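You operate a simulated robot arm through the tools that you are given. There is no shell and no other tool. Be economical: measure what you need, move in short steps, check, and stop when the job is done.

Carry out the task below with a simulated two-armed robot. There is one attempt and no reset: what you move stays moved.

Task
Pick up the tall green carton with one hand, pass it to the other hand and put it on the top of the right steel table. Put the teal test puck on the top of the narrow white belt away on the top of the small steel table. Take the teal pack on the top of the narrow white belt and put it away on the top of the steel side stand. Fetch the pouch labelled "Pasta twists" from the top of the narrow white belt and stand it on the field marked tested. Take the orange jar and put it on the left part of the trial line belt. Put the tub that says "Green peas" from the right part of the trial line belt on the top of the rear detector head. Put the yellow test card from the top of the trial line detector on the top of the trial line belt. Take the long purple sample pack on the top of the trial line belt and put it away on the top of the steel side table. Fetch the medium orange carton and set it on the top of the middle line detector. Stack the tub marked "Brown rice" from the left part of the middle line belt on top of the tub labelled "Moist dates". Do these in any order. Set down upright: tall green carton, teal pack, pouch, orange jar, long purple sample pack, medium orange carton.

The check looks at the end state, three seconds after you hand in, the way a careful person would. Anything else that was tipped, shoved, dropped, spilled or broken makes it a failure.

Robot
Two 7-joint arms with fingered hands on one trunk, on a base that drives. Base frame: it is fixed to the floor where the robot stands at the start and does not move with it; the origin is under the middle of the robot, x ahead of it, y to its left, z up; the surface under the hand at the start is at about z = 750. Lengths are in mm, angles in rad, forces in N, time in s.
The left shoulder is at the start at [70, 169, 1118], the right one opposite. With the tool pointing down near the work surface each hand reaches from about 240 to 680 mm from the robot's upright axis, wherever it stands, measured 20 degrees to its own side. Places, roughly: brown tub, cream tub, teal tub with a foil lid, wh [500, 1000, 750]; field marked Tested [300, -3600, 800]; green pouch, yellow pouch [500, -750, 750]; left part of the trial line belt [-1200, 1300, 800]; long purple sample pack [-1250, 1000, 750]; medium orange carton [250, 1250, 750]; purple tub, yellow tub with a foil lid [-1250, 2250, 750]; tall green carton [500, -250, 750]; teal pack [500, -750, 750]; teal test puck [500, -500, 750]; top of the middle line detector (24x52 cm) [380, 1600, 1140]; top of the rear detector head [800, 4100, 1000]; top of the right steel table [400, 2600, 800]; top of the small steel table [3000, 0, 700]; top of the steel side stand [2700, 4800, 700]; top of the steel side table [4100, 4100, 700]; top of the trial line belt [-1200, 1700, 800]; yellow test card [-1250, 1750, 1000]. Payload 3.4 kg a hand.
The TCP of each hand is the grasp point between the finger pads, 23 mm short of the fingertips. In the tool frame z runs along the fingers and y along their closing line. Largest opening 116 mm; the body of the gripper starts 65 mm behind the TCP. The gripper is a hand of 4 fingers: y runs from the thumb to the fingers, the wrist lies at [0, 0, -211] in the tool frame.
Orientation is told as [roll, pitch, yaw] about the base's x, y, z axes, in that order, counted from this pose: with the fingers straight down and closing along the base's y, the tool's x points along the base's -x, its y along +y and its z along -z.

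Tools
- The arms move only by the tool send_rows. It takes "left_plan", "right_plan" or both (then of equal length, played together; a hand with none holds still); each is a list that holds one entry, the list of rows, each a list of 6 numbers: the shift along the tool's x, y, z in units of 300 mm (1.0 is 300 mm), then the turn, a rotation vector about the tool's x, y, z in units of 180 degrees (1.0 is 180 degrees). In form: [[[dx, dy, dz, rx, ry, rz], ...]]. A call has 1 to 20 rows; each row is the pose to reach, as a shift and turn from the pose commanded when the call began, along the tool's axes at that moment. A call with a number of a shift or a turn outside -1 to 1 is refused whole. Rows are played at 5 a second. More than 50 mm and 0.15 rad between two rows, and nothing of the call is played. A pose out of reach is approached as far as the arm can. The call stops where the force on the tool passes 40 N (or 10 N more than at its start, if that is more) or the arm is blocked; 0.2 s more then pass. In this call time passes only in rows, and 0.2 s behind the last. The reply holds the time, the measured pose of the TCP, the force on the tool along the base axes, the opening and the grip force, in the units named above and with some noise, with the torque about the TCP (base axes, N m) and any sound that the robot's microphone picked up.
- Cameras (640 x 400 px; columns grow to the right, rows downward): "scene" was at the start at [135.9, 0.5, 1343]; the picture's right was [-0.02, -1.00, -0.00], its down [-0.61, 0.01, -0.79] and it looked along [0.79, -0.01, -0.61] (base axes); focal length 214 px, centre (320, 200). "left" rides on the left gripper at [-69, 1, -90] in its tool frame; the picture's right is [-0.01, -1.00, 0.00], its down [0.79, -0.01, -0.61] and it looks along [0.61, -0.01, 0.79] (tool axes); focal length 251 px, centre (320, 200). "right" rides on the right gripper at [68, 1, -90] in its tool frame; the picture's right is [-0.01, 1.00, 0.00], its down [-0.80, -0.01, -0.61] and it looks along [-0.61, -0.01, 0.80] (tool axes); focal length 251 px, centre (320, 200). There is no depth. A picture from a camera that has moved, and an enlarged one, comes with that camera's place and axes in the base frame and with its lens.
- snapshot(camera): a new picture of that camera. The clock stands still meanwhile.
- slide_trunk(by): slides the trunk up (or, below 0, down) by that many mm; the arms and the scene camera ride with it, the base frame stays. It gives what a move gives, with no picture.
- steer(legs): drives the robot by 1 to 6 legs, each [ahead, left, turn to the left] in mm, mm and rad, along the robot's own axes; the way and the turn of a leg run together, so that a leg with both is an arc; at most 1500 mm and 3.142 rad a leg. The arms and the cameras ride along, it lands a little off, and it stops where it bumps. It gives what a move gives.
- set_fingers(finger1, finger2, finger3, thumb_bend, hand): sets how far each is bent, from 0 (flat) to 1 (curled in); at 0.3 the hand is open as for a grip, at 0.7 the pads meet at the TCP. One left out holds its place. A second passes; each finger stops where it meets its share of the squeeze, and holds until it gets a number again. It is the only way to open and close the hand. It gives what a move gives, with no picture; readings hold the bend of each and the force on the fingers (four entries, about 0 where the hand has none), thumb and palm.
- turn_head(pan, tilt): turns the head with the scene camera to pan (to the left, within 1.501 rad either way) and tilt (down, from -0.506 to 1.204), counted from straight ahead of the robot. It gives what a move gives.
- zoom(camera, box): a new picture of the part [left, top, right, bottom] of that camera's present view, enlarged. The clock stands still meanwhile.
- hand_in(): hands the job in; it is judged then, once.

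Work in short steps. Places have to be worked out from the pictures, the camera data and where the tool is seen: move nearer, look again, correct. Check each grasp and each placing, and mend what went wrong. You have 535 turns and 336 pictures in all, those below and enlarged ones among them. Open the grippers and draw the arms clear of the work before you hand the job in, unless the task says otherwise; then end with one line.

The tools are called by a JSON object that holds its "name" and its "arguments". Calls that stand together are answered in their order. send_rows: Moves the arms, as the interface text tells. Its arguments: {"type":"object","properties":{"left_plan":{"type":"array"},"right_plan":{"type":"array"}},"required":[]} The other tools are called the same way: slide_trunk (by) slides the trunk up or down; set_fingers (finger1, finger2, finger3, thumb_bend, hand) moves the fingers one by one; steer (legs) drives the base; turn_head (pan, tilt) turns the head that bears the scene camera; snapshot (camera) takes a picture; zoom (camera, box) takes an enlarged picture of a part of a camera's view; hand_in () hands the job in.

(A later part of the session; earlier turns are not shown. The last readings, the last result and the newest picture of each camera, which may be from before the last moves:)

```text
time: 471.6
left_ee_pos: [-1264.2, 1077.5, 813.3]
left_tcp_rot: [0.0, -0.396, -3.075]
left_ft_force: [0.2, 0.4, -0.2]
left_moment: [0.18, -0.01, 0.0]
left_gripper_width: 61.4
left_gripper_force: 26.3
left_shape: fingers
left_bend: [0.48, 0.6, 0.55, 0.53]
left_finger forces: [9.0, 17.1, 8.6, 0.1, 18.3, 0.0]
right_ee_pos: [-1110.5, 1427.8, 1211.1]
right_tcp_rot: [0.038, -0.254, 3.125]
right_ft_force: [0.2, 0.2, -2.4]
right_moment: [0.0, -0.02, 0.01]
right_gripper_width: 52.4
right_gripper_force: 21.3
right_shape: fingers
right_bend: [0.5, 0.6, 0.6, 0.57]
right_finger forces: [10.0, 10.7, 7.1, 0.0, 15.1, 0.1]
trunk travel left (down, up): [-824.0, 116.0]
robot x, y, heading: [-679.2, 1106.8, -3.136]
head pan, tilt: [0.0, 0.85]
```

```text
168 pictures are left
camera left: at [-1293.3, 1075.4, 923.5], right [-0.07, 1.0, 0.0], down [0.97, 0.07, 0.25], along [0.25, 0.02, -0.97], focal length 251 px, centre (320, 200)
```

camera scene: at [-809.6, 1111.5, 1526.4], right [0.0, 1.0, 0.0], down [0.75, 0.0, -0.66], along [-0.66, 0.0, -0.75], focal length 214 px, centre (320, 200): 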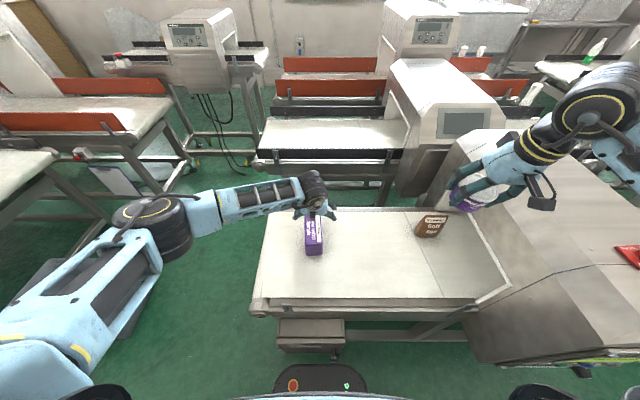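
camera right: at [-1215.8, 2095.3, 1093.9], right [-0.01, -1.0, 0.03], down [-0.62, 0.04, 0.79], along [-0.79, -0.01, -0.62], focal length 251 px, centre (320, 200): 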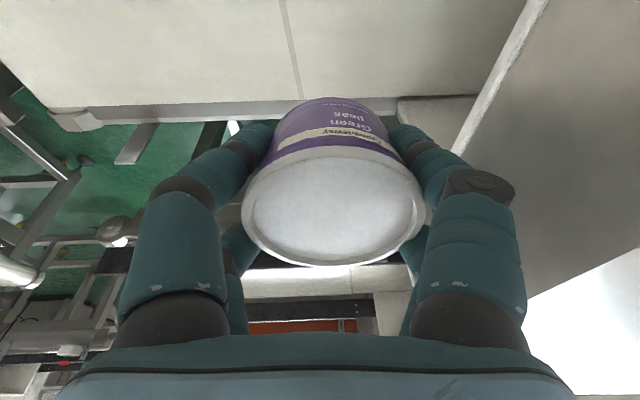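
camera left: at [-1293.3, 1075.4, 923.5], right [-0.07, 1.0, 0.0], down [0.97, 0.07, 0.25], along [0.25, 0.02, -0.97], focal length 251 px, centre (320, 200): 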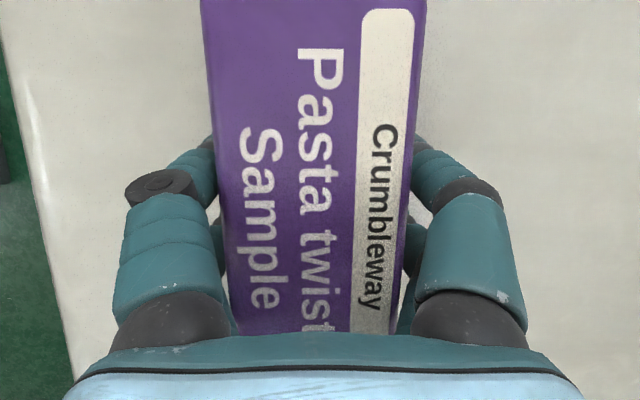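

Gripped (26 N). Lifting.

{"name": "send_rows", "arguments": {"left_plan": [[[-0.013, 0, -0.03, 0, 0, 0], [-0.04, 0, -0.1, 0, 0, 0], [-0.08, 0, -0.2, 0, 0, 0], [-0.12, 0, -0.3, 0, 0, 0]]]}}

{"name": "zoom", "arguments": {"camera": "scene", "box": [250, 160, 410, 280]}}

```text
time: 472.6
left_ee_pos: [-1263.2, 1080.2, 909.7]
left_tcp_rot: [0.0, -0.399, -3.077]
left_ft_force: [0.2, 0.2, -1.2]
left_moment: [-0.02, 0.0, -0.04]
left_gripper_width: 61.4
left_gripper_force: 25.9
left_shape: fingers
left_bend: [0.48, 0.6, 0.55, 0.53]
left_finger forces: [9.3, 16.6, 7.8, 0.0, 17.7, 0.0]
right_ee_pos: [-1110.2, 1427.6, 1210.5]
right_tcp_rot: [0.039, -0.254, 3.124]
right_ft_force: [-0.1, 0.1, -0.9]
right_moment: [0.02, -0.03, 0.03]
right_gripper_width: 52.2
right_gripper_force: 21.3
right_shape: fingers
right_bend: [0.5, 0.6, 0.6, 0.57]
right_finger forces: [9.9, 10.7, 7.1, 0.1, 15.2, 0.0]
trunk travel left (down, up): [-824.0, 116.0]
robot x, y, heading: [-679.1, 1107.8, -3.141]
head pan, tilt: [0.0, 0.85]
```

```text
3.33 times, centred on (330, 220) of scene
camera zoom: at [-808.9, 1110.4, 1526.4], right [0.0, 1.0, 0.0], down [0.75, 0.0, -0.66], along [-0.66, 0.0, -0.75], focal length 715 px, centre (287, 133)
```

zoom: 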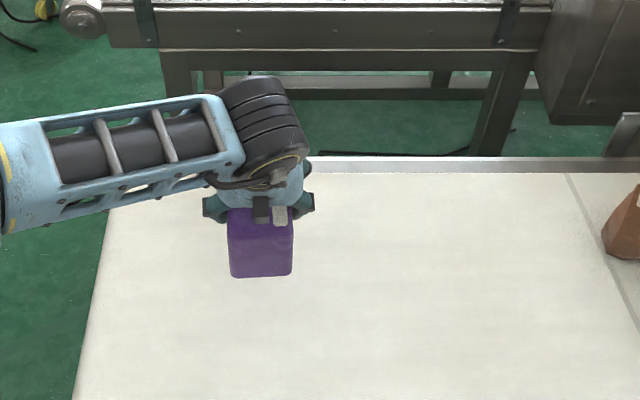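

Pack held level. I retract it, raise the trunk and head north again.

{"name": "send_rows", "arguments": {"left_plan": [[[-0.01, 0, -0.13, 0, 0, 0], [-0.01, 0, -0.26, 0, 0, 0], [0.03, 0, -0.39, 0, 0, 0], [0.07, 0, -0.52, 0, 0, 0], [0.12, 0, -0.64, 0, 0, 0], [0.165, 0, -0.76, 0, 0, 0], [0.215, 0, -0.88, 0, 0, 0]]]}}

{"name": "slide_trunk", "arguments": {"by": 105}}

{"name": "steer", "arguments": {"legs": [[-285, 0, 0], [0, 0, -1.57], [1450, 0, 0]]}}

```text
time: 474.1
left_ee_pos: [-1100.2, 1088.7, 1129.0]
left_tcp_rot: [0.0, -0.402, -3.074]
left_ft_force: [-0.6, 0.5, -1.1]
left_moment: [-0.01, 0.01, 0.01]
left_gripper_width: 61.3
left_gripper_force: 25.0
left_shape: fingers
left_bend: [0.47, 0.6, 0.55, 0.54]
left_finger forces: [9.4, 15.9, 7.3, 0.0, 17.5, 0.1]
right_ee_pos: [-1110.7, 1427.3, 1211.1]
right_tcp_rot: [0.04, -0.257, 3.123]
right_ft_force: [0.3, 0.2, -1.8]
right_moment: [-0.01, 0.0, 0.0]
right_gripper_width: 52.2
right_gripper_force: 21.8
right_shape: fingers
right_bend: [0.5, 0.6, 0.6, 0.57]
right_finger forces: [9.9, 10.6, 7.0, 0.0, 15.1, 0.0]
trunk travel left (down, up): [-824.0, 116.0]
robot x, y, heading: [-677.2, 1108.6, -3.14]
head pan, tilt: [0.0, 0.85]
```

```text
time: 475.5
left_ee_pos: [-1103.2, 1088.5, 1234.5]
left_tcp_rot: [0.0, -0.398, -3.076]
left_ft_force: [0.8, 0.8, -1.6]
left_moment: [0.02, 0.02, 0.01]
left_gripper_width: 61.0
left_gripper_force: 24.4
left_shape: fingers
left_bend: [0.47, 0.6, 0.55, 0.54]
left_finger forces: [9.4, 15.8, 7.3, 0.1, 17.6, 0.1]
right_ee_pos: [-1111.8, 1427.9, 1316.2]
right_tcp_rot: [0.038, -0.254, 3.124]
right_ft_force: [-0.5, 0.3, -0.6]
right_moment: [-0.02, 0.0, -0.03]
right_gripper_width: 52.1
right_gripper_force: 21.5
right_shape: fingers
right_bend: [0.5, 0.6, 0.6, 0.57]
right_finger forces: [10.1, 10.6, 7.1, 0.1, 15.1, 0.0]
trunk travel left (down, up): [-929.0, 11.0]
robot x, y, heading: [-679.9, 1107.5, -3.141]
head pan, tilt: [0.0, 0.85]
```

```text
time: 488.1
left_ee_pos: [-405.8, 2983.8, 1234.6]
left_tcp_rot: [0.0, -0.398, 1.628]
left_ft_force: [0.3, 0.1, -2.3]
left_moment: [0.0, 0.04, -0.04]
left_gripper_width: 61.1
left_gripper_force: 24.6
left_shape: fingers
left_bend: [0.47, 0.6, 0.55, 0.54]
left_finger forces: [9.6, 15.3, 7.1, 0.0, 17.4, 0.0]
right_ee_pos: [-67.6, 2989.6, 1315.9]
right_tcp_rot: [0.037, -0.258, 1.543]
right_ft_force: [0.3, 0.3, -1.7]
right_moment: [0.01, -0.01, 0.0]
right_gripper_width: 52.1
right_gripper_force: 20.8
right_shape: fingers
right_bend: [0.5, 0.6, 0.6, 0.57]
right_finger forces: [9.1, 10.8, 7.2, 0.0, 15.0, 0.0]
trunk travel left (down, up): [-929.0, 11.0]
robot x, y, heading: [-391.0, 2559.5, 1.565]
head pan, tilt: [0.0, 0.85]
```

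Threading the passage between the table and the northwest machine.

{"name": "steer", "arguments": {"legs": [[280, 0, 0.006], [240, -391, 0], [70, -80, 0], [850, 0, 0]]}}

{"name": "turn_head", "arguments": {"pan": -1.0, "tilt": 0.6}}

{"name": "snapshot", "arguments": {"camera": "scene"}}

```text
time: 497.3
left_ee_pos: [58.0, 4424.3, 1235.0]
left_tcp_rot: [0.0, -0.397, 1.637]
left_ft_force: [0.4, -0.8, -2.1]
left_moment: [-0.02, -0.07, 0.0]
left_gripper_width: 61.2
left_gripper_force: 24.6
left_shape: fingers
left_bend: [0.47, 0.6, 0.55, 0.54]
left_finger forces: [9.5, 15.3, 7.0, 0.0, 17.4, 0.1]
right_ee_pos: [396.0, 4433.0, 1316.5]
right_tcp_rot: [0.038, -0.255, 1.553]
right_ft_force: [-1.3, -0.3, -1.3]
right_moment: [-0.01, 0.01, 0.02]
right_gripper_width: 52.0
right_gripper_force: 21.1
right_shape: fingers
right_bend: [0.5, 0.6, 0.6, 0.57]
right_finger forces: [9.2, 10.9, 7.3, 0.0, 15.2, 0.1]
trunk travel left (down, up): [-929.0, 11.0]
robot x, y, heading: [78.7, 4002.4, 1.571]
head pan, tilt: [0.0, 0.85]
```

```text
time: 498.6
left_ee_pos: [58.8, 4424.8, 1233.3]
left_tcp_rot: [0.0, -0.398, 1.637]
left_ft_force: [-0.1, 0.1, -2.3]
left_moment: [0.01, -0.02, 0.0]
left_gripper_width: 61.3
left_gripper_force: 24.8
left_shape: fingers
left_bend: [0.47, 0.6, 0.55, 0.54]
left_finger forces: [9.6, 15.3, 7.1, 0.0, 17.3, 0.0]
right_ee_pos: [396.6, 4434.7, 1315.3]
right_tcp_rot: [0.037, -0.255, 1.552]
right_ft_force: [0.0, -0.4, -1.6]
right_moment: [0.0, 0.0, 0.0]
right_gripper_width: 52.0
right_gripper_force: 21.5
right_shape: fingers
right_bend: [0.5, 0.6, 0.6, 0.57]
right_finger forces: [9.2, 10.8, 7.3, 0.0, 15.0, 0.0]
trunk travel left (down, up): [-929.0, 11.0]
robot x, y, heading: [80.1, 3997.2, 1.575]
head pan, tilt: [-1.0, 0.6]
```

```text
166 pictures are left
camera scene: at [151.7, 4103.1, 1652.3], right [0.54, -0.84, 0.0], down [-0.47, -0.31, -0.82], along [0.69, 0.45, -0.57], focal length 214 px, centre (320, 200)
```

scene: 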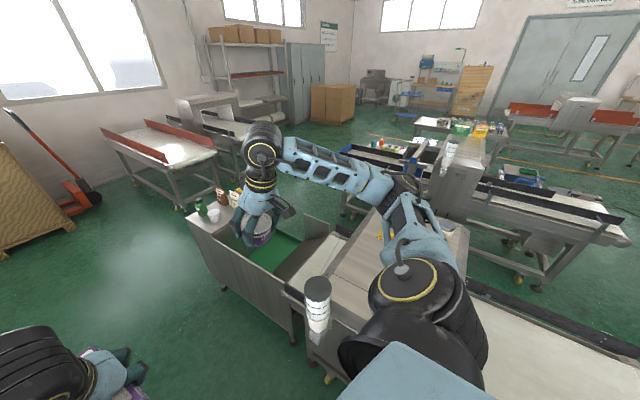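

Turning to face the rear detector head.

{"name": "steer", "arguments": {"legs": [[0, 0, -1.575]]}}

{"name": "turn_head", "arguments": {"pan": 0, "tilt": 0.8}}

{"name": "snapshot", "arguments": {"camera": "scene"}}

```text
time: 502.8
left_ee_pos: [501.5, 4024.9, 1235.0]
left_tcp_rot: [0.0, -0.398, 0.071]
left_ft_force: [0.6, 0.1, -2.7]
left_moment: [0.01, -0.03, 0.01]
left_gripper_width: 61.2
left_gripper_force: 25.0
left_shape: fingers
left_bend: [0.47, 0.6, 0.55, 0.54]
left_finger forces: [9.7, 14.9, 7.0, 0.0, 17.1, 0.1]
right_ee_pos: [512.4, 3687.0, 1317.0]
right_tcp_rot: [0.038, -0.254, -0.011]
right_ft_force: [0.8, 0.2, -1.5]
right_moment: [-0.03, -0.01, 0.0]
right_gripper_width: 52.0
right_gripper_force: 20.4
right_shape: fingers
right_bend: [0.5, 0.6, 0.6, 0.57]
right_finger forces: [8.1, 11.1, 7.1, 0.1, 14.9, 0.1]
trunk travel left (down, up): [-929.0, 11.0]
robot x, y, heading: [78.4, 4001.2, 0.011]
head pan, tilt: [-1.0, 0.6]
```

```text
time: 504.1
left_ee_pos: [501.9, 4024.2, 1233.9]
left_tcp_rot: [0.0, -0.397, 0.072]
left_ft_force: [-0.4, -0.7, -2.6]
left_moment: [-0.01, -0.01, 0.0]
left_gripper_width: 61.4
left_gripper_force: 24.1
left_shape: fingers
left_bend: [0.47, 0.6, 0.55, 0.54]
left_finger forces: [9.7, 14.8, 7.0, 0.0, 17.1, 0.0]
right_ee_pos: [511.8, 3685.4, 1315.1]
right_tcp_rot: [0.037, -0.255, -0.013]
right_ft_force: [0.1, -0.1, -1.4]
right_moment: [-0.01, 0.0, 0.01]
right_gripper_width: 51.8
right_gripper_force: 20.8
right_shape: fingers
right_bend: [0.5, 0.6, 0.6, 0.57]
right_finger forces: [8.1, 11.0, 7.0, 0.0, 14.8, 0.1]
trunk travel left (down, up): [-929.0, 11.0]
robot x, y, heading: [78.6, 4000.2, 0.004]
head pan, tilt: [0.0, 0.799]
```

```text
165 pictures are left
camera scene: at [208.9, 4005.2, 1635.4], right [0.01, -1.0, 0.0], down [-0.72, 0.0, -0.7], along [0.7, 0.0, -0.72], focal length 214 px, centre (320, 200)
```

scene: 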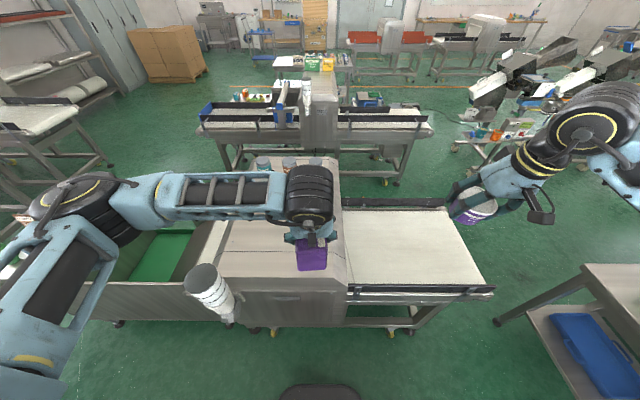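

Rear detector head top spans roughly x 480–1060, y 3930–4325. I move left hand aside/up, step 60 mm left, then bring the tub over the near part.

{"name": "send_rows", "arguments": {"left_plan": [[[0.005, 0.13, -0.07, 0, 0, 0], [0.01, 0.26, -0.14, 0, 0, 0], [0.015, 0.39, -0.21, 0, 0, 0], [0.02, 0.52, -0.28, 0, 0, 0], [0.03, 0.65, -0.34, 0, 0, 0], [0.038, 0.768, -0.4, 0, 0, 0]]]}}

{"name": "steer", "arguments": {"legs": [[0, 60, 0]]}}

{"name": "send_rows", "arguments": {"right_plan": [[[0.0, 0.13, -0.0, 0, 0, 0], [0, 0.26, 0, 0, 0, 0], [0, 0.39, 0, 0, 0, 0], [0, 0.52, 0, 0, 0, 0], [-0.02, 0.65, 0.03, 0, 0, 0], [-0.08, 0.76, 0.05, 0, 0, 0], [-0.16, 0.86, 0.08, 0, 0, 0], [-0.24, 0.95, 0.12, 0, 0, 0]]]}}

{"name": "snapshot", "arguments": {"camera": "scene"}}

{"name": "snapshot", "arguments": {"camera": "right"}}

```text
time: 505.5
left_ee_pos: [431.0, 4252.9, 1344.3]
left_tcp_rot: [0.001, -0.397, 0.072]
left_ft_force: [0.2, -0.5, -2.8]
left_moment: [-0.02, -0.04, 0.01]
left_gripper_width: 60.9
left_gripper_force: 23.2
left_shape: fingers
left_bend: [0.46, 0.6, 0.55, 0.55]
left_finger forces: [9.9, 14.1, 6.6, 0.0, 17.0, 0.0]
left hand out of reach, approached as far as the arm can: row 6
right_ee_pos: [509.6, 3686.9, 1316.9]
right_tcp_rot: [0.036, -0.256, -0.012]
right_ft_force: [-1.1, 0.2, -2.0]
right_moment: [-0.02, -0.04, -0.03]
right_gripper_width: 51.7
right_gripper_force: 20.6
right_shape: fingers
right_bend: [0.5, 0.6, 0.6, 0.57]
right_finger forces: [8.2, 11.0, 7.1, 0.0, 14.9, 0.0]
trunk travel left (down, up): [-929.0, 11.0]
robot x, y, heading: [80.2, 4002.7, 0.004]
head pan, tilt: [0.0, 0.799]
```

```text
time: 506.5
left_ee_pos: [433.1, 4297.6, 1345.4]
left_tcp_rot: [0.01, -0.396, 0.067]
left_ft_force: [0.1, -1.6, -2.1]
left_moment: [0.06, 0.01, 0.02]
left_gripper_width: 61.0
left_gripper_force: 23.4
left_shape: fingers
left_bend: [0.46, 0.6, 0.55, 0.55]
left_finger forces: [9.8, 14.1, 6.6, 0.0, 17.1, 0.1]
right_ee_pos: [511.7, 3732.9, 1311.8]
right_tcp_rot: [0.048, -0.254, -0.015]
right_ft_force: [0.3, -1.6, -1.4]
right_moment: [0.06, -0.01, 0.0]
right_gripper_width: 51.6
right_gripper_force: 20.4
right_shape: fingers
right_bend: [0.5, 0.6, 0.6, 0.57]
right_finger forces: [8.3, 10.9, 7.1, 0.0, 15.0, 0.0]
trunk travel left (down, up): [-929.0, 11.0]
robot x, y, heading: [76.7, 4062.5, 0.004]
head pan, tilt: [0.0, 0.799]
```

```text
time: 508.3
left_ee_pos: [433.8, 4312.7, 1343.4]
left_tcp_rot: [-0.001, -0.392, 0.072]
left_ft_force: [-0.2, 1.2, -2.8]
left_moment: [-0.03, -0.01, 0.01]
left_gripper_width: 61.3
left_gripper_force: 23.3
left_shape: fingers
left_bend: [0.46, 0.6, 0.55, 0.55]
left_finger forces: [10.1, 13.9, 6.5, 0.0, 16.7, 0.0]
right_ee_pos: [592.2, 4032.6, 1309.5]
right_tcp_rot: [0.037, -0.252, -0.013]
right_ft_force: [-0.6, -0.6, -0.8]
right_moment: [-0.02, 0.02, -0.02]
right_gripper_width: 51.3
right_gripper_force: 21.3
right_shape: fingers
right_bend: [0.5, 0.6, 0.6, 0.57]
right_finger forces: [8.9, 11.0, 7.2, 0.0, 14.7, 0.1]
trunk travel left (down, up): [-929.0, 11.0]
robot x, y, heading: [78.8, 4060.9, 0.01]
head pan, tilt: [0.0, 0.799]
```

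```text
164 pictures are left
camera scene: at [209.7, 4067.4, 1635.3], right [0.01, -1.0, 0.0], down [-0.72, -0.01, -0.7], along [0.7, 0.0, -0.72], focal length 214 px, centre (320, 200)
```

scene: 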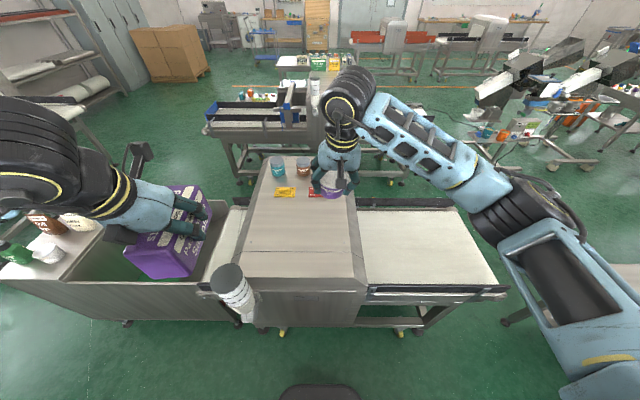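

```text
163 pictures are left
camera right: at [503.0, 4030.7, 1378.0], right [0.01, 1.0, 0.04], down [0.62, -0.04, 0.79], along [0.79, 0.01, -0.62], focal length 251 px, centre (320, 200)
```

right: 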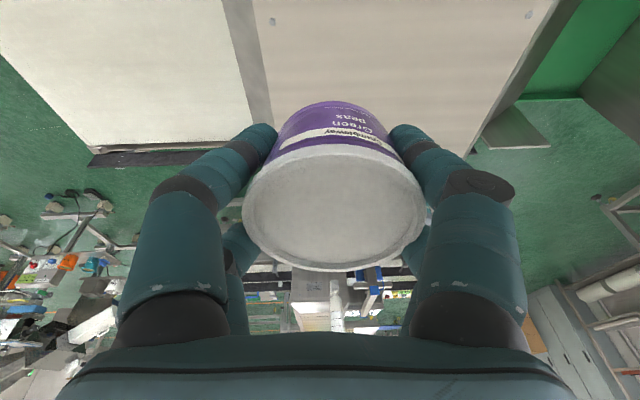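

Detector top estimated z≈1100, x 540–970, y 3953–4275. Lowering the tub at (630,4060).

{"name": "send_rows", "arguments": {"right_plan": [[[0, 0.02, 0.12, 0, 0, 0], [0, 0.04, 0.24, 0, 0, 0], [0, 0.06, 0.36, 0, 0, 0], [0, 0.083, 0.48, 0, 0, 0]]]}}

{"name": "zoom", "arguments": {"camera": "scene", "box": [230, 130, 410, 290]}}

{"name": "snapshot", "arguments": {"camera": "right"}}

```text
time: 509.3
left_ee_pos: [433.1, 4309.9, 1343.1]
left_tcp_rot: [0.0, -0.394, 0.07]
left_ft_force: [0.4, 0.2, -2.9]
left_moment: [-0.03, 0.02, 0.01]
left_gripper_width: 61.2
left_gripper_force: 24.0
left_shape: fingers
left_bend: [0.46, 0.6, 0.55, 0.55]
left_finger forces: [10.0, 13.5, 6.4, 0.1, 16.8, 0.0]
right_ee_pos: [628.6, 4058.8, 1171.1]
right_tcp_rot: [0.039, -0.254, -0.012]
right_ft_force: [0.1, 0.0, -0.5]
right_moment: [-0.01, 0.0, 0.05]
right_gripper_width: 51.2
right_gripper_force: 20.7
right_shape: fingers
right_bend: [0.5, 0.6, 0.6, 0.58]
right_finger forces: [8.8, 10.7, 7.2, 0.1, 14.8, 0.0]
trunk travel left (down, up): [-929.0, 11.0]
robot x, y, heading: [75.5, 4064.0, 0.006]
head pan, tilt: [0.0, 0.799]
```

```text
2.50 times, centred on (320, 210) of scene
camera zoom: at [208.9, 4064.5, 1635.4], right [0.01, -1.0, 0.0], down [-0.72, 0.0, -0.7], along [0.7, 0.0, -0.72], focal length 536 px, centre (320, 175)
```

zoom: 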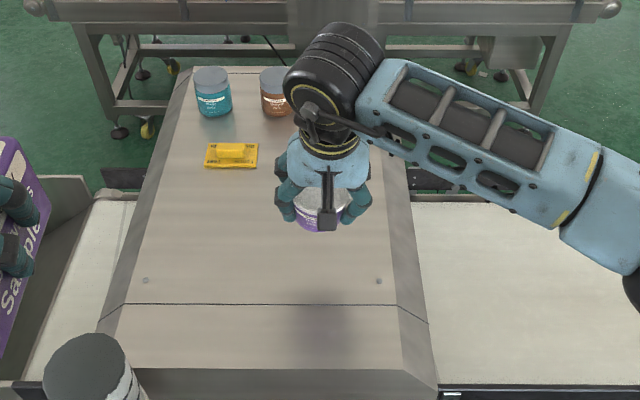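

```text
161 pictures are left
camera right: at [539.0, 4058.2, 1240.3], right [0.01, 1.0, 0.04], down [0.62, -0.04, 0.79], along [0.79, 0.01, -0.62], focal length 251 px, centre (320, 200)
```

right: 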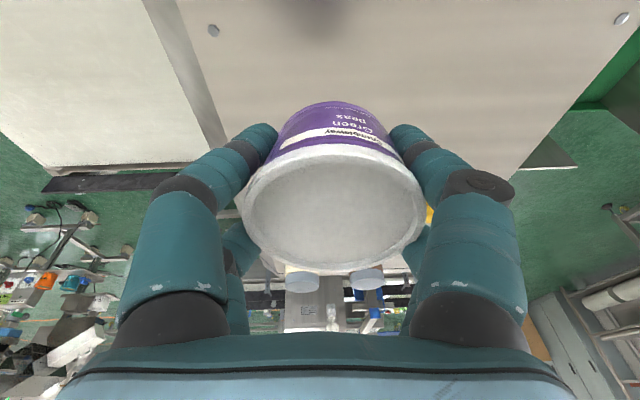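

Triangulating bolts: detector top is z≈1018, and I should be farther in. I go to x≈690 and lower to 10 mm above.

{"name": "send_rows", "arguments": {"right_plan": [[[-0.1, 0, 0.03, 0, 0, 0], [-0.2, 0, 0.05, 0, 0, 0], [-0.17, 0, 0.16, 0, 0, 0], [-0.14, 0, 0.28, 0, 0, 0], [-0.107, 0, 0.385, 0, 0, 0]]]}}

{"name": "zoom", "arguments": {"camera": "scene", "box": [230, 130, 410, 290]}}

```text
time: 510.5
left_ee_pos: [433.8, 4310.1, 1342.9]
left_tcp_rot: [-0.001, -0.394, 0.069]
left_ft_force: [-0.2, 0.2, -2.1]
left_moment: [0.0, 0.02, 0.02]
left_gripper_width: 61.2
left_gripper_force: 23.6
left_shape: fingers
left_bend: [0.46, 0.6, 0.55, 0.55]
left_finger forces: [10.1, 13.6, 6.4, 0.0, 16.9, 0.0]
right_ee_pos: [688.6, 4065.0, 1067.0]
right_tcp_rot: [0.037, -0.253, -0.016]
right_ft_force: [-0.2, 0.6, -1.2]
right_moment: [-0.01, -0.01, 0.01]
right_gripper_width: 50.8
right_gripper_force: 20.4
right_shape: fingers
right_bend: [0.5, 0.6, 0.6, 0.58]
right_finger forces: [8.9, 10.5, 7.2, 0.0, 14.7, 0.0]
trunk travel left (down, up): [-929.0, 11.0]
robot x, y, heading: [75.3, 4063.3, 0.006]
head pan, tilt: [0.0, 0.799]
```

```text
2.50 times, centred on (320, 210) of scene
camera zoom: at [209.3, 4065.6, 1635.4], right [0.01, -1.0, 0.0], down [-0.72, -0.01, -0.7], along [0.7, 0.0, -0.72], focal length 536 px, centre (320, 175)
```

zoom: 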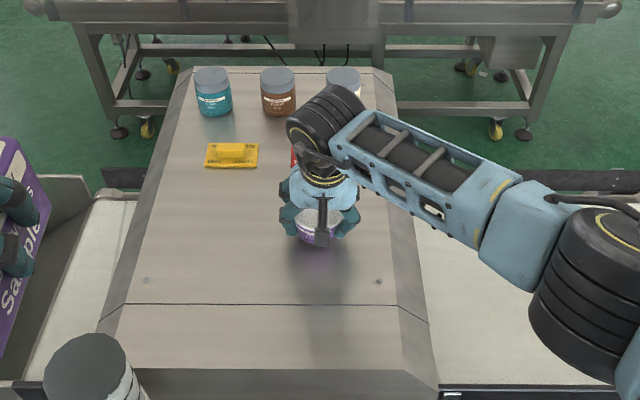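

Good spot. Final slow descent.

{"name": "send_rows", "arguments": {"right_plan": [[[0.004, 0, 0.014, 0, 0, 0], [0.008, 0, 0.028, 0, 0, 0], [0.011, 0, 0.04, 0, 0, 0], [0.014, 0, 0.052, 0, 0, 0]]]}}

```text
time: 511.5
left_ee_pos: [428.7, 4310.4, 1346.2]
left_tcp_rot: [0.001, -0.395, 0.071]
left_ft_force: [0.6, 0.3, -2.1]
left_moment: [-0.04, 0.03, 0.01]
left_gripper_width: 61.0
left_gripper_force: 23.3
left_shape: fingers
left_bend: [0.46, 0.6, 0.55, 0.55]
left_finger forces: [10.2, 13.5, 6.5, 0.1, 16.8, 0.0]
right_ee_pos: [686.1, 4065.1, 1053.2]
right_tcp_rot: [0.039, -0.257, -0.013]
right_ft_force: [0.5, -1.0, 18.9]
right_moment: [-0.36, 0.28, 0.02]
right_gripper_width: 48.8
right_gripper_force: 23.5
right_shape: fingers
right_bend: [0.51, 0.6, 0.62, 0.61]
right_finger forces: [8.4, 12.9, 7.0, 0.0, 18.3, 0.1]
trunk travel left (down, up): [-929.0, 11.0]
robot x, y, heading: [78.7, 4059.6, 0.006]
head pan, tilt: [0.0, 0.799]
```

Contact (19 N). Ease, release and rise.

{"name": "send_rows", "arguments": {"right_plan": [[[-0.002, 0, -0.008, 0, 0, 0]]]}}

{"name": "set_fingers", "arguments": {"hand": "right", "finger1": 0.38, "finger2": 0.38, "finger3": 0.38, "thumb_bend": 0.38}}

{"name": "snapshot", "arguments": {"camera": "right"}}

```text
time: 511.9
left_ee_pos: [430.8, 4310.3, 1343.3]
left_tcp_rot: [-0.001, -0.396, 0.069]
left_ft_force: [0.0, -0.6, -2.6]
left_moment: [0.02, 0.02, 0.02]
left_gripper_width: 61.1
left_gripper_force: 23.1
left_shape: fingers
left_bend: [0.46, 0.6, 0.55, 0.55]
left_finger forces: [10.1, 13.4, 6.5, 0.1, 16.8, 0.0]
right_ee_pos: [685.8, 4063.8, 1055.0]
right_tcp_rot: [0.038, -0.254, -0.014]
right_ft_force: [-0.9, -0.5, 8.7]
right_moment: [-0.14, 0.24, 0.01]
right_gripper_width: 48.5
right_gripper_force: 20.9
right_shape: fingers
right_bend: [0.5, 0.6, 0.62, 0.61]
right_finger forces: [9.0, 12.0, 6.6, 0.0, 14.3, 0.0]
trunk travel left (down, up): [-929.0, 11.0]
robot x, y, heading: [80.9, 4061.3, 0.011]
head pan, tilt: [0.0, 0.799]
```

```text
time: 512.9
left_ee_pos: [433.3, 4310.9, 1343.5]
left_tcp_rot: [0.0, -0.394, 0.071]
left_ft_force: [0.0, 0.6, -2.2]
left_moment: [0.02, -0.02, 0.01]
left_gripper_width: 60.9
left_gripper_force: 23.6
left_shape: fingers
left_bend: [0.46, 0.6, 0.55, 0.55]
left_finger forces: [10.1, 13.5, 6.5, 0.1, 16.7, 0.0]
right_ee_pos: [687.7, 4063.6, 1053.2]
right_tcp_rot: [0.037, -0.255, -0.014]
right_ft_force: [-0.4, 0.3, -0.5]
right_moment: [0.0, 0.01, -0.01]
right_gripper_width: 93.3
right_gripper_force: 0.0
right_shape: fingers
right_bend: [0.38, 0.38, 0.38, 0.38]
right_finger forces: [0.1, 0.0, 0.1, 0.0, 0.0, 0.1]
trunk travel left (down, up): [-929.0, 11.0]
robot x, y, heading: [75.6, 4061.6, 0.006]
head pan, tilt: [0.0, 0.799]
```

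```text
159 pictures are left
camera right: at [598.6, 4062.5, 1122.7], right [0.01, 1.0, 0.04], down [0.62, -0.04, 0.79], along [0.79, 0.01, -0.62], focal length 251 px, centre (320, 200)
```

right: 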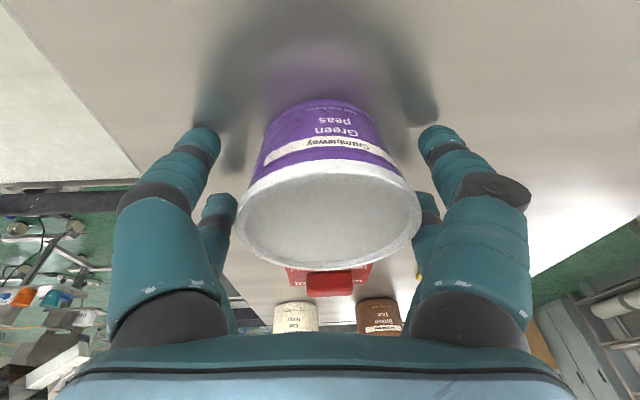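

Tub released and standing. Rising straight up.

{"name": "send_rows", "arguments": {"right_plan": [[[-0.02, 0, -0.08, 0, 0, 0], [-0.05, 0, -0.2, 0, 0, 0], [-0.08, 0, -0.32, 0, 0, 0], [-0.12, 0, -0.46, 0, 0, 0], [-0.05, -0.05, -0.6, 0, 0, 0], [0.06, -0.1, -0.7, 0, 0, 0]]]}}

{"name": "snapshot", "arguments": {"camera": "scene"}}

```text
time: 514.3
left_ee_pos: [431.7, 4308.0, 1344.2]
left_tcp_rot: [0.001, -0.396, 0.07]
left_ft_force: [-0.9, -0.1, -2.3]
left_moment: [0.0, 0.01, 0.01]
left_gripper_width: 61.3
left_gripper_force: 23.8
left_shape: fingers
left_bend: [0.46, 0.6, 0.55, 0.55]
left_finger forces: [10.1, 13.4, 6.4, 0.0, 16.7, 0.0]
right_ee_pos: [615.1, 4024.5, 1251.3]
right_tcp_rot: [0.039, -0.255, -0.015]
right_ft_force: [-1.0, -0.5, -0.2]
right_moment: [0.02, -0.03, 0.03]
right_gripper_width: 93.5
right_gripper_force: 0.1
right_shape: fingers
right_bend: [0.38, 0.38, 0.38, 0.38]
right_finger forces: [0.0, 0.0, 0.0, 0.1, 0.0, 0.1]
trunk travel left (down, up): [-929.0, 11.0]
robot x, y, heading: [81.4, 4059.4, 0.009]
head pan, tilt: [0.0, 0.799]
```

```text
158 pictures are left
camera scene: at [206.1, 4061.9, 1635.6], right [0.01, -1.0, 0.0], down [-0.72, 0.0, -0.7], along [0.7, 0.01, -0.72], focal length 214 px, centre (320, 200)
```

scene: 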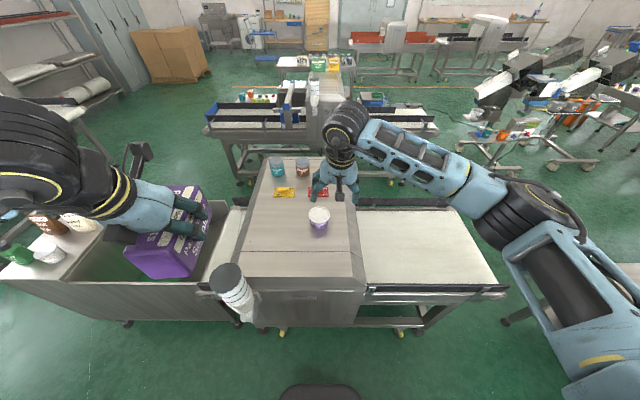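

Tub delivered. Next, around the north end to the steel side table with the purple pack.

{"name": "steer", "arguments": {"legs": [[0, 0, 1.565], [1400, 30, 0], [370, 0, 0], [0, 0, -1.57], [1450, 0, 0], [1450, 0, 0]]}}

{"name": "turn_head", "arguments": {"pan": -0.3, "tilt": 0.5}}

{"name": "snapshot", "arguments": {"camera": "scene"}}

```text
time: 544.5
left_ee_pos: [3332.8, 6002.6, 1343.9]
left_tcp_rot: [0.0, -0.395, 0.041]
left_ft_force: [-0.9, 0.5, -2.0]
left_moment: [0.02, 0.0, -0.02]
left_gripper_width: 61.1
left_gripper_force: 22.5
left_shape: fingers
left_bend: [0.46, 0.6, 0.55, 0.55]
left_finger forces: [10.1, 12.8, 6.2, 0.0, 16.5, 0.0]
right_ee_pos: [3507.7, 5713.5, 1251.3]
right_tcp_rot: [0.04, -0.256, -0.043]
right_ft_force: [-0.3, 0.1, 0.5]
right_moment: [0.01, 0.03, -0.01]
right_gripper_width: 93.3
right_gripper_force: 0.1
right_shape: fingers
right_bend: [0.38, 0.38, 0.38, 0.38]
right_finger forces: [0.0, 0.0, 0.1, 0.0, 0.0, 0.0]
trunk travel left (down, up): [-929.0, 11.0]
robot x, y, heading: [2973.0, 5765.4, -0.027]
head pan, tilt: [0.0, 0.799]
```

```text
time: 545.4
left_ee_pos: [3333.5, 6003.6, 1343.6]
left_tcp_rot: [-0.001, -0.396, 0.041]
left_ft_force: [0.2, -0.6, -2.0]
left_moment: [-0.02, 0.01, 0.0]
left_gripper_width: 61.2
left_gripper_force: 22.6
left_shape: fingers
left_bend: [0.46, 0.6, 0.55, 0.55]
left_finger forces: [10.2, 12.7, 6.1, 0.0, 16.6, 0.0]
right_ee_pos: [3510.4, 5714.7, 1251.9]
right_tcp_rot: [0.038, -0.255, -0.042]
right_ft_force: [0.5, -0.1, -0.7]
right_moment: [0.0, 0.02, 0.01]
right_gripper_width: 93.2
right_gripper_force: 0.1
right_shape: fingers
right_bend: [0.38, 0.38, 0.38, 0.38]
right_finger forces: [0.0, 0.1, 0.0, 0.0, 0.0, 0.1]
trunk travel left (down, up): [-929.0, 11.0]
robot x, y, heading: [2971.7, 5761.8, -0.021]
head pan, tilt: [-0.3, 0.499]
```

```text
157 pictures are left
camera scene: at [3108.0, 5736.6, 1661.3], right [-0.32, -0.95, 0.0], down [-0.46, 0.15, -0.88], along [0.83, -0.28, -0.48], focal length 214 px, centre (320, 200)
```

scene: 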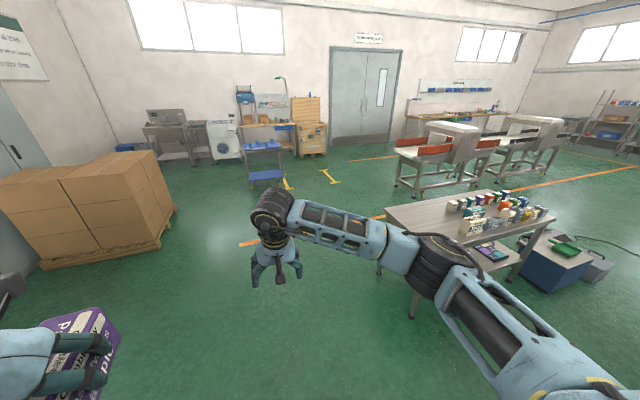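

The table's near (north) end is free. I drive to x≈4080 and face −y.

{"name": "steer", "arguments": {"legs": [[1110, 0, 0.02], [0, 0, -1.57], [550, 0, 0]]}}

{"name": "turn_head", "arguments": {"pan": 0, "tilt": 0.75}}

{"name": "snapshot", "arguments": {"camera": "scene"}}

```text
time: 557.6
left_ee_pos: [4326.9, 4834.4, 1343.6]
left_tcp_rot: [0.0, -0.397, -1.505]
left_ft_force: [-0.8, -0.3, -2.0]
left_moment: [-0.02, 0.0, 0.03]
left_gripper_width: 61.0
left_gripper_force: 22.8
left_shape: fingers
left_bend: [0.46, 0.6, 0.55, 0.55]
left_finger forces: [10.4, 12.3, 6.0, 0.1, 16.4, 0.0]
right_ee_pos: [4042.2, 4651.8, 1251.3]
right_tcp_rot: [0.039, -0.256, -1.588]
right_ft_force: [0.8, -0.1, 0.0]
right_moment: [0.03, 0.01, -0.01]
right_gripper_width: 93.5
right_gripper_force: 0.0
right_shape: fingers
right_bend: [0.38, 0.38, 0.38, 0.38]
right_finger forces: [0.0, 0.0, 0.0, 0.1, 0.0, 0.0]
trunk travel left (down, up): [-929.0, 11.0]
robot x, y, heading: [4078.8, 5188.5, -1.567]
head pan, tilt: [-0.3, 0.499]
```

```text
time: 558.4
left_ee_pos: [4325.8, 4833.2, 1344.0]
left_tcp_rot: [-0.002, -0.395, -1.503]
left_ft_force: [-1.0, 0.7, -2.3]
left_moment: [0.02, 0.01, 0.02]
left_gripper_width: 60.9
left_gripper_force: 22.6
left_shape: fingers
left_bend: [0.46, 0.6, 0.55, 0.55]
left_finger forces: [10.4, 12.4, 5.9, 0.0, 16.4, 0.0]
right_ee_pos: [4041.7, 4649.3, 1250.6]
right_tcp_rot: [0.038, -0.255, -1.587]
right_ft_force: [-0.2, -0.1, 0.9]
right_moment: [0.02, 0.0, 0.0]
right_gripper_width: 93.4
right_gripper_force: 0.1
right_shape: fingers
right_bend: [0.38, 0.38, 0.38, 0.38]
right_finger forces: [0.0, 0.0, 0.0, 0.0, 0.0, 0.0]
trunk travel left (down, up): [-929.0, 11.0]
robot x, y, heading: [4079.2, 5190.6, -1.57]
head pan, tilt: [0.0, 0.75]
```

```text
156 pictures are left
camera scene: at [4078.0, 5057.4, 1639.4], right [-1.0, 0.0, 0.0], down [0.0, 0.68, -0.73], along [0.0, -0.73, -0.68], focal length 214 px, centre (320, 200)
```

scene: 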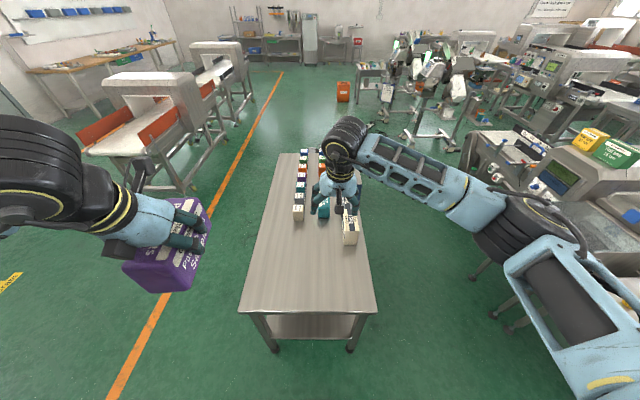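

Free area at the near end: y 4400–4726. I clear the right arm, bring the pack forward, and move up to the table.

{"name": "send_rows", "arguments": {"right_plan": [[[0.07, -0.12, -0.04, 0, 0, 0], [0.14, -0.24, -0.08, 0, 0, 0], [0.21, -0.36, -0.12, 0, 0, 0], [0.28, -0.48, -0.16, 0, 0, 0], [0.35, -0.6, -0.2, 0, 0, 0], [0.42, -0.72, -0.24, 0, 0, 0], [0.49, -0.84, -0.28, 0, 0, 0], [0.55, -0.95, -0.32, 0, 0, 0]]], "left_plan": [[[0, 0, 0, 0, 0, 0], [-0.03, -0.07, 0.01, 0, 0, 0], [-0.07, -0.16, 0.03, 0, 0, 0], [-0.12, -0.26, 0.05, 0, 0, 0], [-0.17, -0.36, 0.07, 0, 0, 0], [-0.22, -0.46, 0.09, 0, 0, 0], [-0.27, -0.57, 0.11, 0, 0, 0], [-0.312, -0.675, 0.13, 0, 0, 0]]]}}

{"name": "steer", "arguments": {"legs": [[150, 0, 0]]}}

{"name": "snapshot", "arguments": {"camera": "scene"}}

```text
time: 560.2
left_ee_pos: [4129.4, 4722.0, 1345.8]
left_tcp_rot: [0.001, -0.395, -1.504]
left_ft_force: [-0.4, 0.9, -3.3]
left_moment: [0.0, 0.01, -0.04]
left_gripper_width: 61.0
left_gripper_force: 22.0
left_shape: fingers
left_bend: [0.46, 0.59, 0.55, 0.55]
left_finger forces: [10.4, 11.8, 5.7, 0.1, 16.3, 0.0]
right_ee_pos: [3754.6, 4837.3, 1292.7]
right_tcp_rot: [0.041, -0.259, -1.587]
right_ft_force: [0.3, 0.8, -0.6]
right_moment: [-0.07, 0.0, -0.03]
right_gripper_width: 93.8
right_gripper_force: 0.1
right_shape: fingers
right_bend: [0.38, 0.38, 0.38, 0.38]
right_finger forces: [0.1, 0.0, 0.1, 0.1, 0.0, 0.1]
trunk travel left (down, up): [-929.0, 11.0]
robot x, y, heading: [4076.8, 5185.1, -1.566]
head pan, tilt: [0.0, 0.75]
```

```text
time: 561.6
left_ee_pos: [4132.8, 4571.9, 1345.2]
left_tcp_rot: [-0.001, -0.397, -1.504]
left_ft_force: [0.8, 0.9, -2.4]
left_moment: [-0.01, 0.01, 0.02]
left_gripper_width: 60.8
left_gripper_force: 22.3
left_shape: fingers
left_bend: [0.46, 0.59, 0.55, 0.55]
left_finger forces: [10.4, 11.7, 5.7, 0.0, 16.4, 0.0]
right_ee_pos: [3757.8, 4687.6, 1293.6]
right_tcp_rot: [0.038, -0.259, -1.586]
right_ft_force: [-0.5, 0.6, 0.1]
right_moment: [-0.04, 0.0, 0.02]
right_gripper_width: 93.7
right_gripper_force: 0.0
right_shape: fingers
right_bend: [0.38, 0.38, 0.38, 0.38]
right_finger forces: [0.0, 0.0, 0.0, 0.0, 0.0, 0.0]
trunk travel left (down, up): [-929.0, 11.0]
robot x, y, heading: [4078.8, 5037.4, -1.57]
head pan, tilt: [0.0, 0.75]
```

```text
155 pictures are left
camera scene: at [4078.1, 4911.4, 1639.9], right [-1.0, 0.0, 0.0], down [0.0, 0.68, -0.73], along [0.0, -0.73, -0.68], focal length 214 px, centre (320, 200)
```

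scene: 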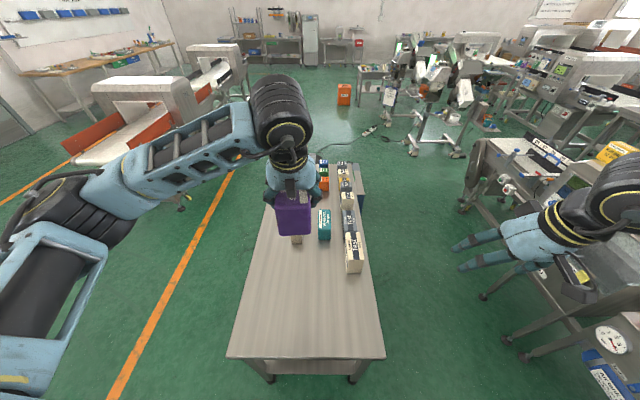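

Lowering the trunk by 400 mm.

{"name": "slide_trunk", "arguments": {"by": -400}}

{"name": "snapshot", "arguments": {"camera": "scene"}}

{"name": "snapshot", "arguments": {"camera": "left"}}

```text
time: 565.4
left_ee_pos: [4133.1, 4567.5, 944.2]
left_tcp_rot: [0.0, -0.395, -1.502]
left_ft_force: [0.4, -0.6, -2.2]
left_moment: [0.0, 0.0, -0.02]
left_gripper_width: 60.6
left_gripper_force: 21.7
left_shape: fingers
left_bend: [0.46, 0.59, 0.55, 0.55]
left_finger forces: [10.4, 11.8, 5.8, 0.0, 16.2, 0.0]
right_ee_pos: [3757.7, 4684.8, 892.5]
right_tcp_rot: [0.038, -0.255, -1.586]
right_ft_force: [-0.1, 0.4, -0.2]
right_moment: [-0.01, -0.01, 0.0]
right_gripper_width: 93.3
right_gripper_force: 0.1
right_shape: fingers
right_bend: [0.38, 0.38, 0.38, 0.38]
right_finger forces: [0.0, 0.1, 0.1, 0.1, 0.1, 0.0]
trunk travel left (down, up): [-529.0, 411.0]
robot x, y, heading: [4079.6, 5033.1, -1.566]
head pan, tilt: [0.0, 0.75]
```

```text
154 pictures are left
camera scene: at [4078.4, 4906.8, 1239.5], right [-1.0, 0.0, 0.0], down [0.0, 0.68, -0.73], along [0.0, -0.73, -0.68], focal length 214 px, centre (320, 200)
```

scene: 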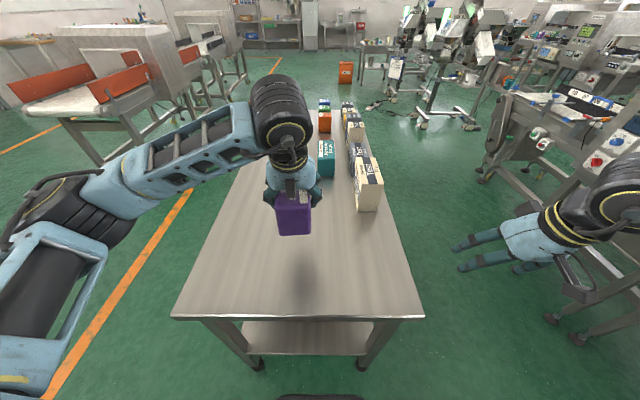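

```text
153 pictures are left
camera left: at [4134.6, 4539.2, 1053.8], right [-1.0, -0.08, 0.0], down [-0.07, 0.96, 0.25], along [-0.02, 0.25, -0.97], focal length 251 px, centre (320, 200)
```

left: 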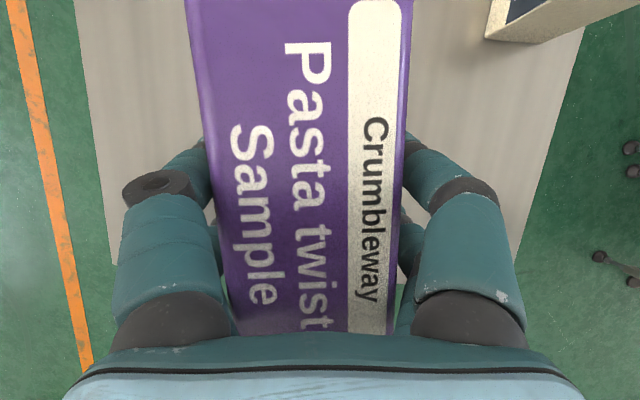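

Table top estimated at z≈780; pack bottom now ≈892. Descending 95 mm.

{"name": "send_rows", "arguments": {"left_plan": [[[0.043, 0, 0.1, 0, 0, 0], [0.085, 0, 0.2, 0, 0, 0], [0.122, 0, 0.29, 0, 0, 0]]]}}

{"name": "zoom", "arguments": {"camera": "scene", "box": [220, 150, 400, 330]}}

```text
time: 566.2
left_ee_pos: [4131.1, 4567.7, 849.2]
left_tcp_rot: [-0.001, -0.393, -1.503]
left_ft_force: [-0.1, -0.2, -2.1]
left_moment: [0.01, 0.01, 0.01]
left_gripper_width: 60.7
left_gripper_force: 21.7
left_shape: fingers
left_bend: [0.46, 0.59, 0.55, 0.55]
left_finger forces: [10.5, 11.7, 5.6, 0.0, 16.1, 0.1]
right_ee_pos: [3756.8, 4685.3, 892.8]
right_tcp_rot: [0.04, -0.255, -1.585]
right_ft_force: [-0.6, -0.2, -1.0]
right_moment: [-0.01, -0.02, -0.01]
right_gripper_width: 93.5
right_gripper_force: 0.1
right_shape: fingers
right_bend: [0.38, 0.38, 0.38, 0.38]
right_finger forces: [0.0, 0.1, 0.0, 0.1, 0.0, 0.1]
trunk travel left (down, up): [-529.0, 411.0]
robot x, y, heading: [4078.2, 5033.1, -1.568]
head pan, tilt: [0.0, 0.75]
```

```text
2.22 times, centred on (310, 240) of scene
camera zoom: at [4078.6, 4906.4, 1239.4], right [-1.0, 0.0, 0.0], down [0.0, 0.68, -0.73], along [0.0, -0.73, -0.68], focal length 477 px, centre (342, 111)
```

zoom: 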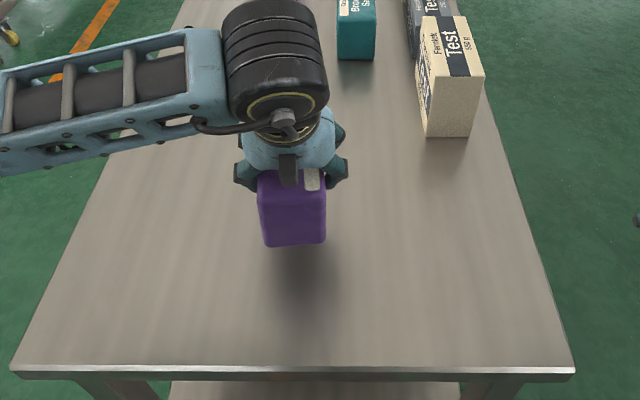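

Still a gap; lowering gently.

{"name": "send_rows", "arguments": {"left_plan": [[[0.0077, 0, 0.0185, 0, 0, 0], [0.0154, 0, 0.037, 0, 0, 0], [0.0231, 0, 0.0555, 0, 0, 0], [0.0308, 0, 0.074, 0, 0, 0], [0.0385, 0, 0.0925, 0, 0, 0], [0.0462, 0, 0.111, 0, 0, 0]]]}}

```text
time: 567.6
left_ee_pos: [4131.8, 4567.6, 813.0]
left_tcp_rot: [0.0, -0.395, -1.503]
left_ft_force: [0.3, -0.2, -1.6]
left_moment: [0.01, -0.01, -0.01]
left_gripper_width: 60.9
left_gripper_force: 22.1
left_shape: fingers
left_bend: [0.46, 0.59, 0.55, 0.55]
left_finger forces: [10.5, 11.8, 5.7, 0.1, 16.2, 0.0]
right_ee_pos: [3757.3, 4685.1, 893.4]
right_tcp_rot: [0.039, -0.253, -1.587]
right_ft_force: [0.2, -0.4, -0.4]
right_moment: [0.02, -0.01, -0.01]
right_gripper_width: 93.3
right_gripper_force: 0.0
right_shape: fingers
right_bend: [0.38, 0.38, 0.38, 0.38]
right_finger forces: [0.1, 0.0, 0.0, 0.0, 0.0, 0.0]
trunk travel left (down, up): [-529.0, 411.0]
robot x, y, heading: [4077.8, 5036.5, -1.568]
head pan, tilt: [0.0, 0.75]
```

{"name": "send_rows", "arguments": {"left_plan": [[[0.0077, 0, 0.0185, 0, 0, 0], [0.0154, 0, 0.037, 0, 0, 0], [0.0231, 0, 0.0555, 0, 0, 0], [0.0308, 0, 0.074, 0, 0, 0], [0.0385, 0, 0.0925, 0, 0, 0], [0.0462, 0, 0.111, 0, 0, 0]]]}}

{"name": "zoom", "arguments": {"camera": "scene", "box": [220, 150, 400, 330]}}

```text
time: 568.8
left_ee_pos: [4132.7, 4568.0, 792.4]
left_tcp_rot: [-0.006, -0.413, -1.497]
left_ft_force: [4.3, 5.7, 24.2]
left_moment: [0.83, 0.09, -0.32]
left_gripper_width: 61.2
left_gripper_force: 30.9
left_shape: fingers
left_bend: [0.45, 0.62, 0.56, 0.57]
left_finger forces: [11.1, 26.4, 7.7, 0.1, 16.9, 0.1]
right_ee_pos: [3758.3, 4686.9, 894.7]
right_tcp_rot: [0.037, -0.257, -1.586]
right_ft_force: [0.0, 0.7, 0.0]
right_moment: [-0.03, -0.02, -0.02]
right_gripper_width: 93.6
right_gripper_force: 0.0
right_shape: fingers
right_bend: [0.38, 0.38, 0.38, 0.38]
right_finger forces: [0.0, 0.0, 0.1, 0.0, 0.0, 0.0]
trunk travel left (down, up): [-529.0, 411.0]
robot x, y, heading: [4078.2, 5038.9, -1.567]
head pan, tilt: [0.0, 0.75]
stopped in row 5 (left hand): the force on the tool passed its limit at 48 N (the readings are from after the stop); the commanded pose is now the measured one
```

```text
2.22 times, centred on (310, 240) of scene
camera zoom: at [4079.2, 4910.9, 1240.2], right [-1.0, -0.01, 0.0], down [0.0, 0.68, -0.73], along [0.0, -0.73, -0.68], focal length 477 px, centre (342, 111)
```

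zoom: 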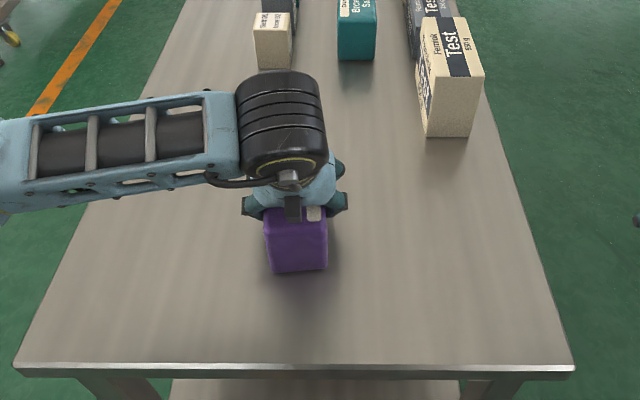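

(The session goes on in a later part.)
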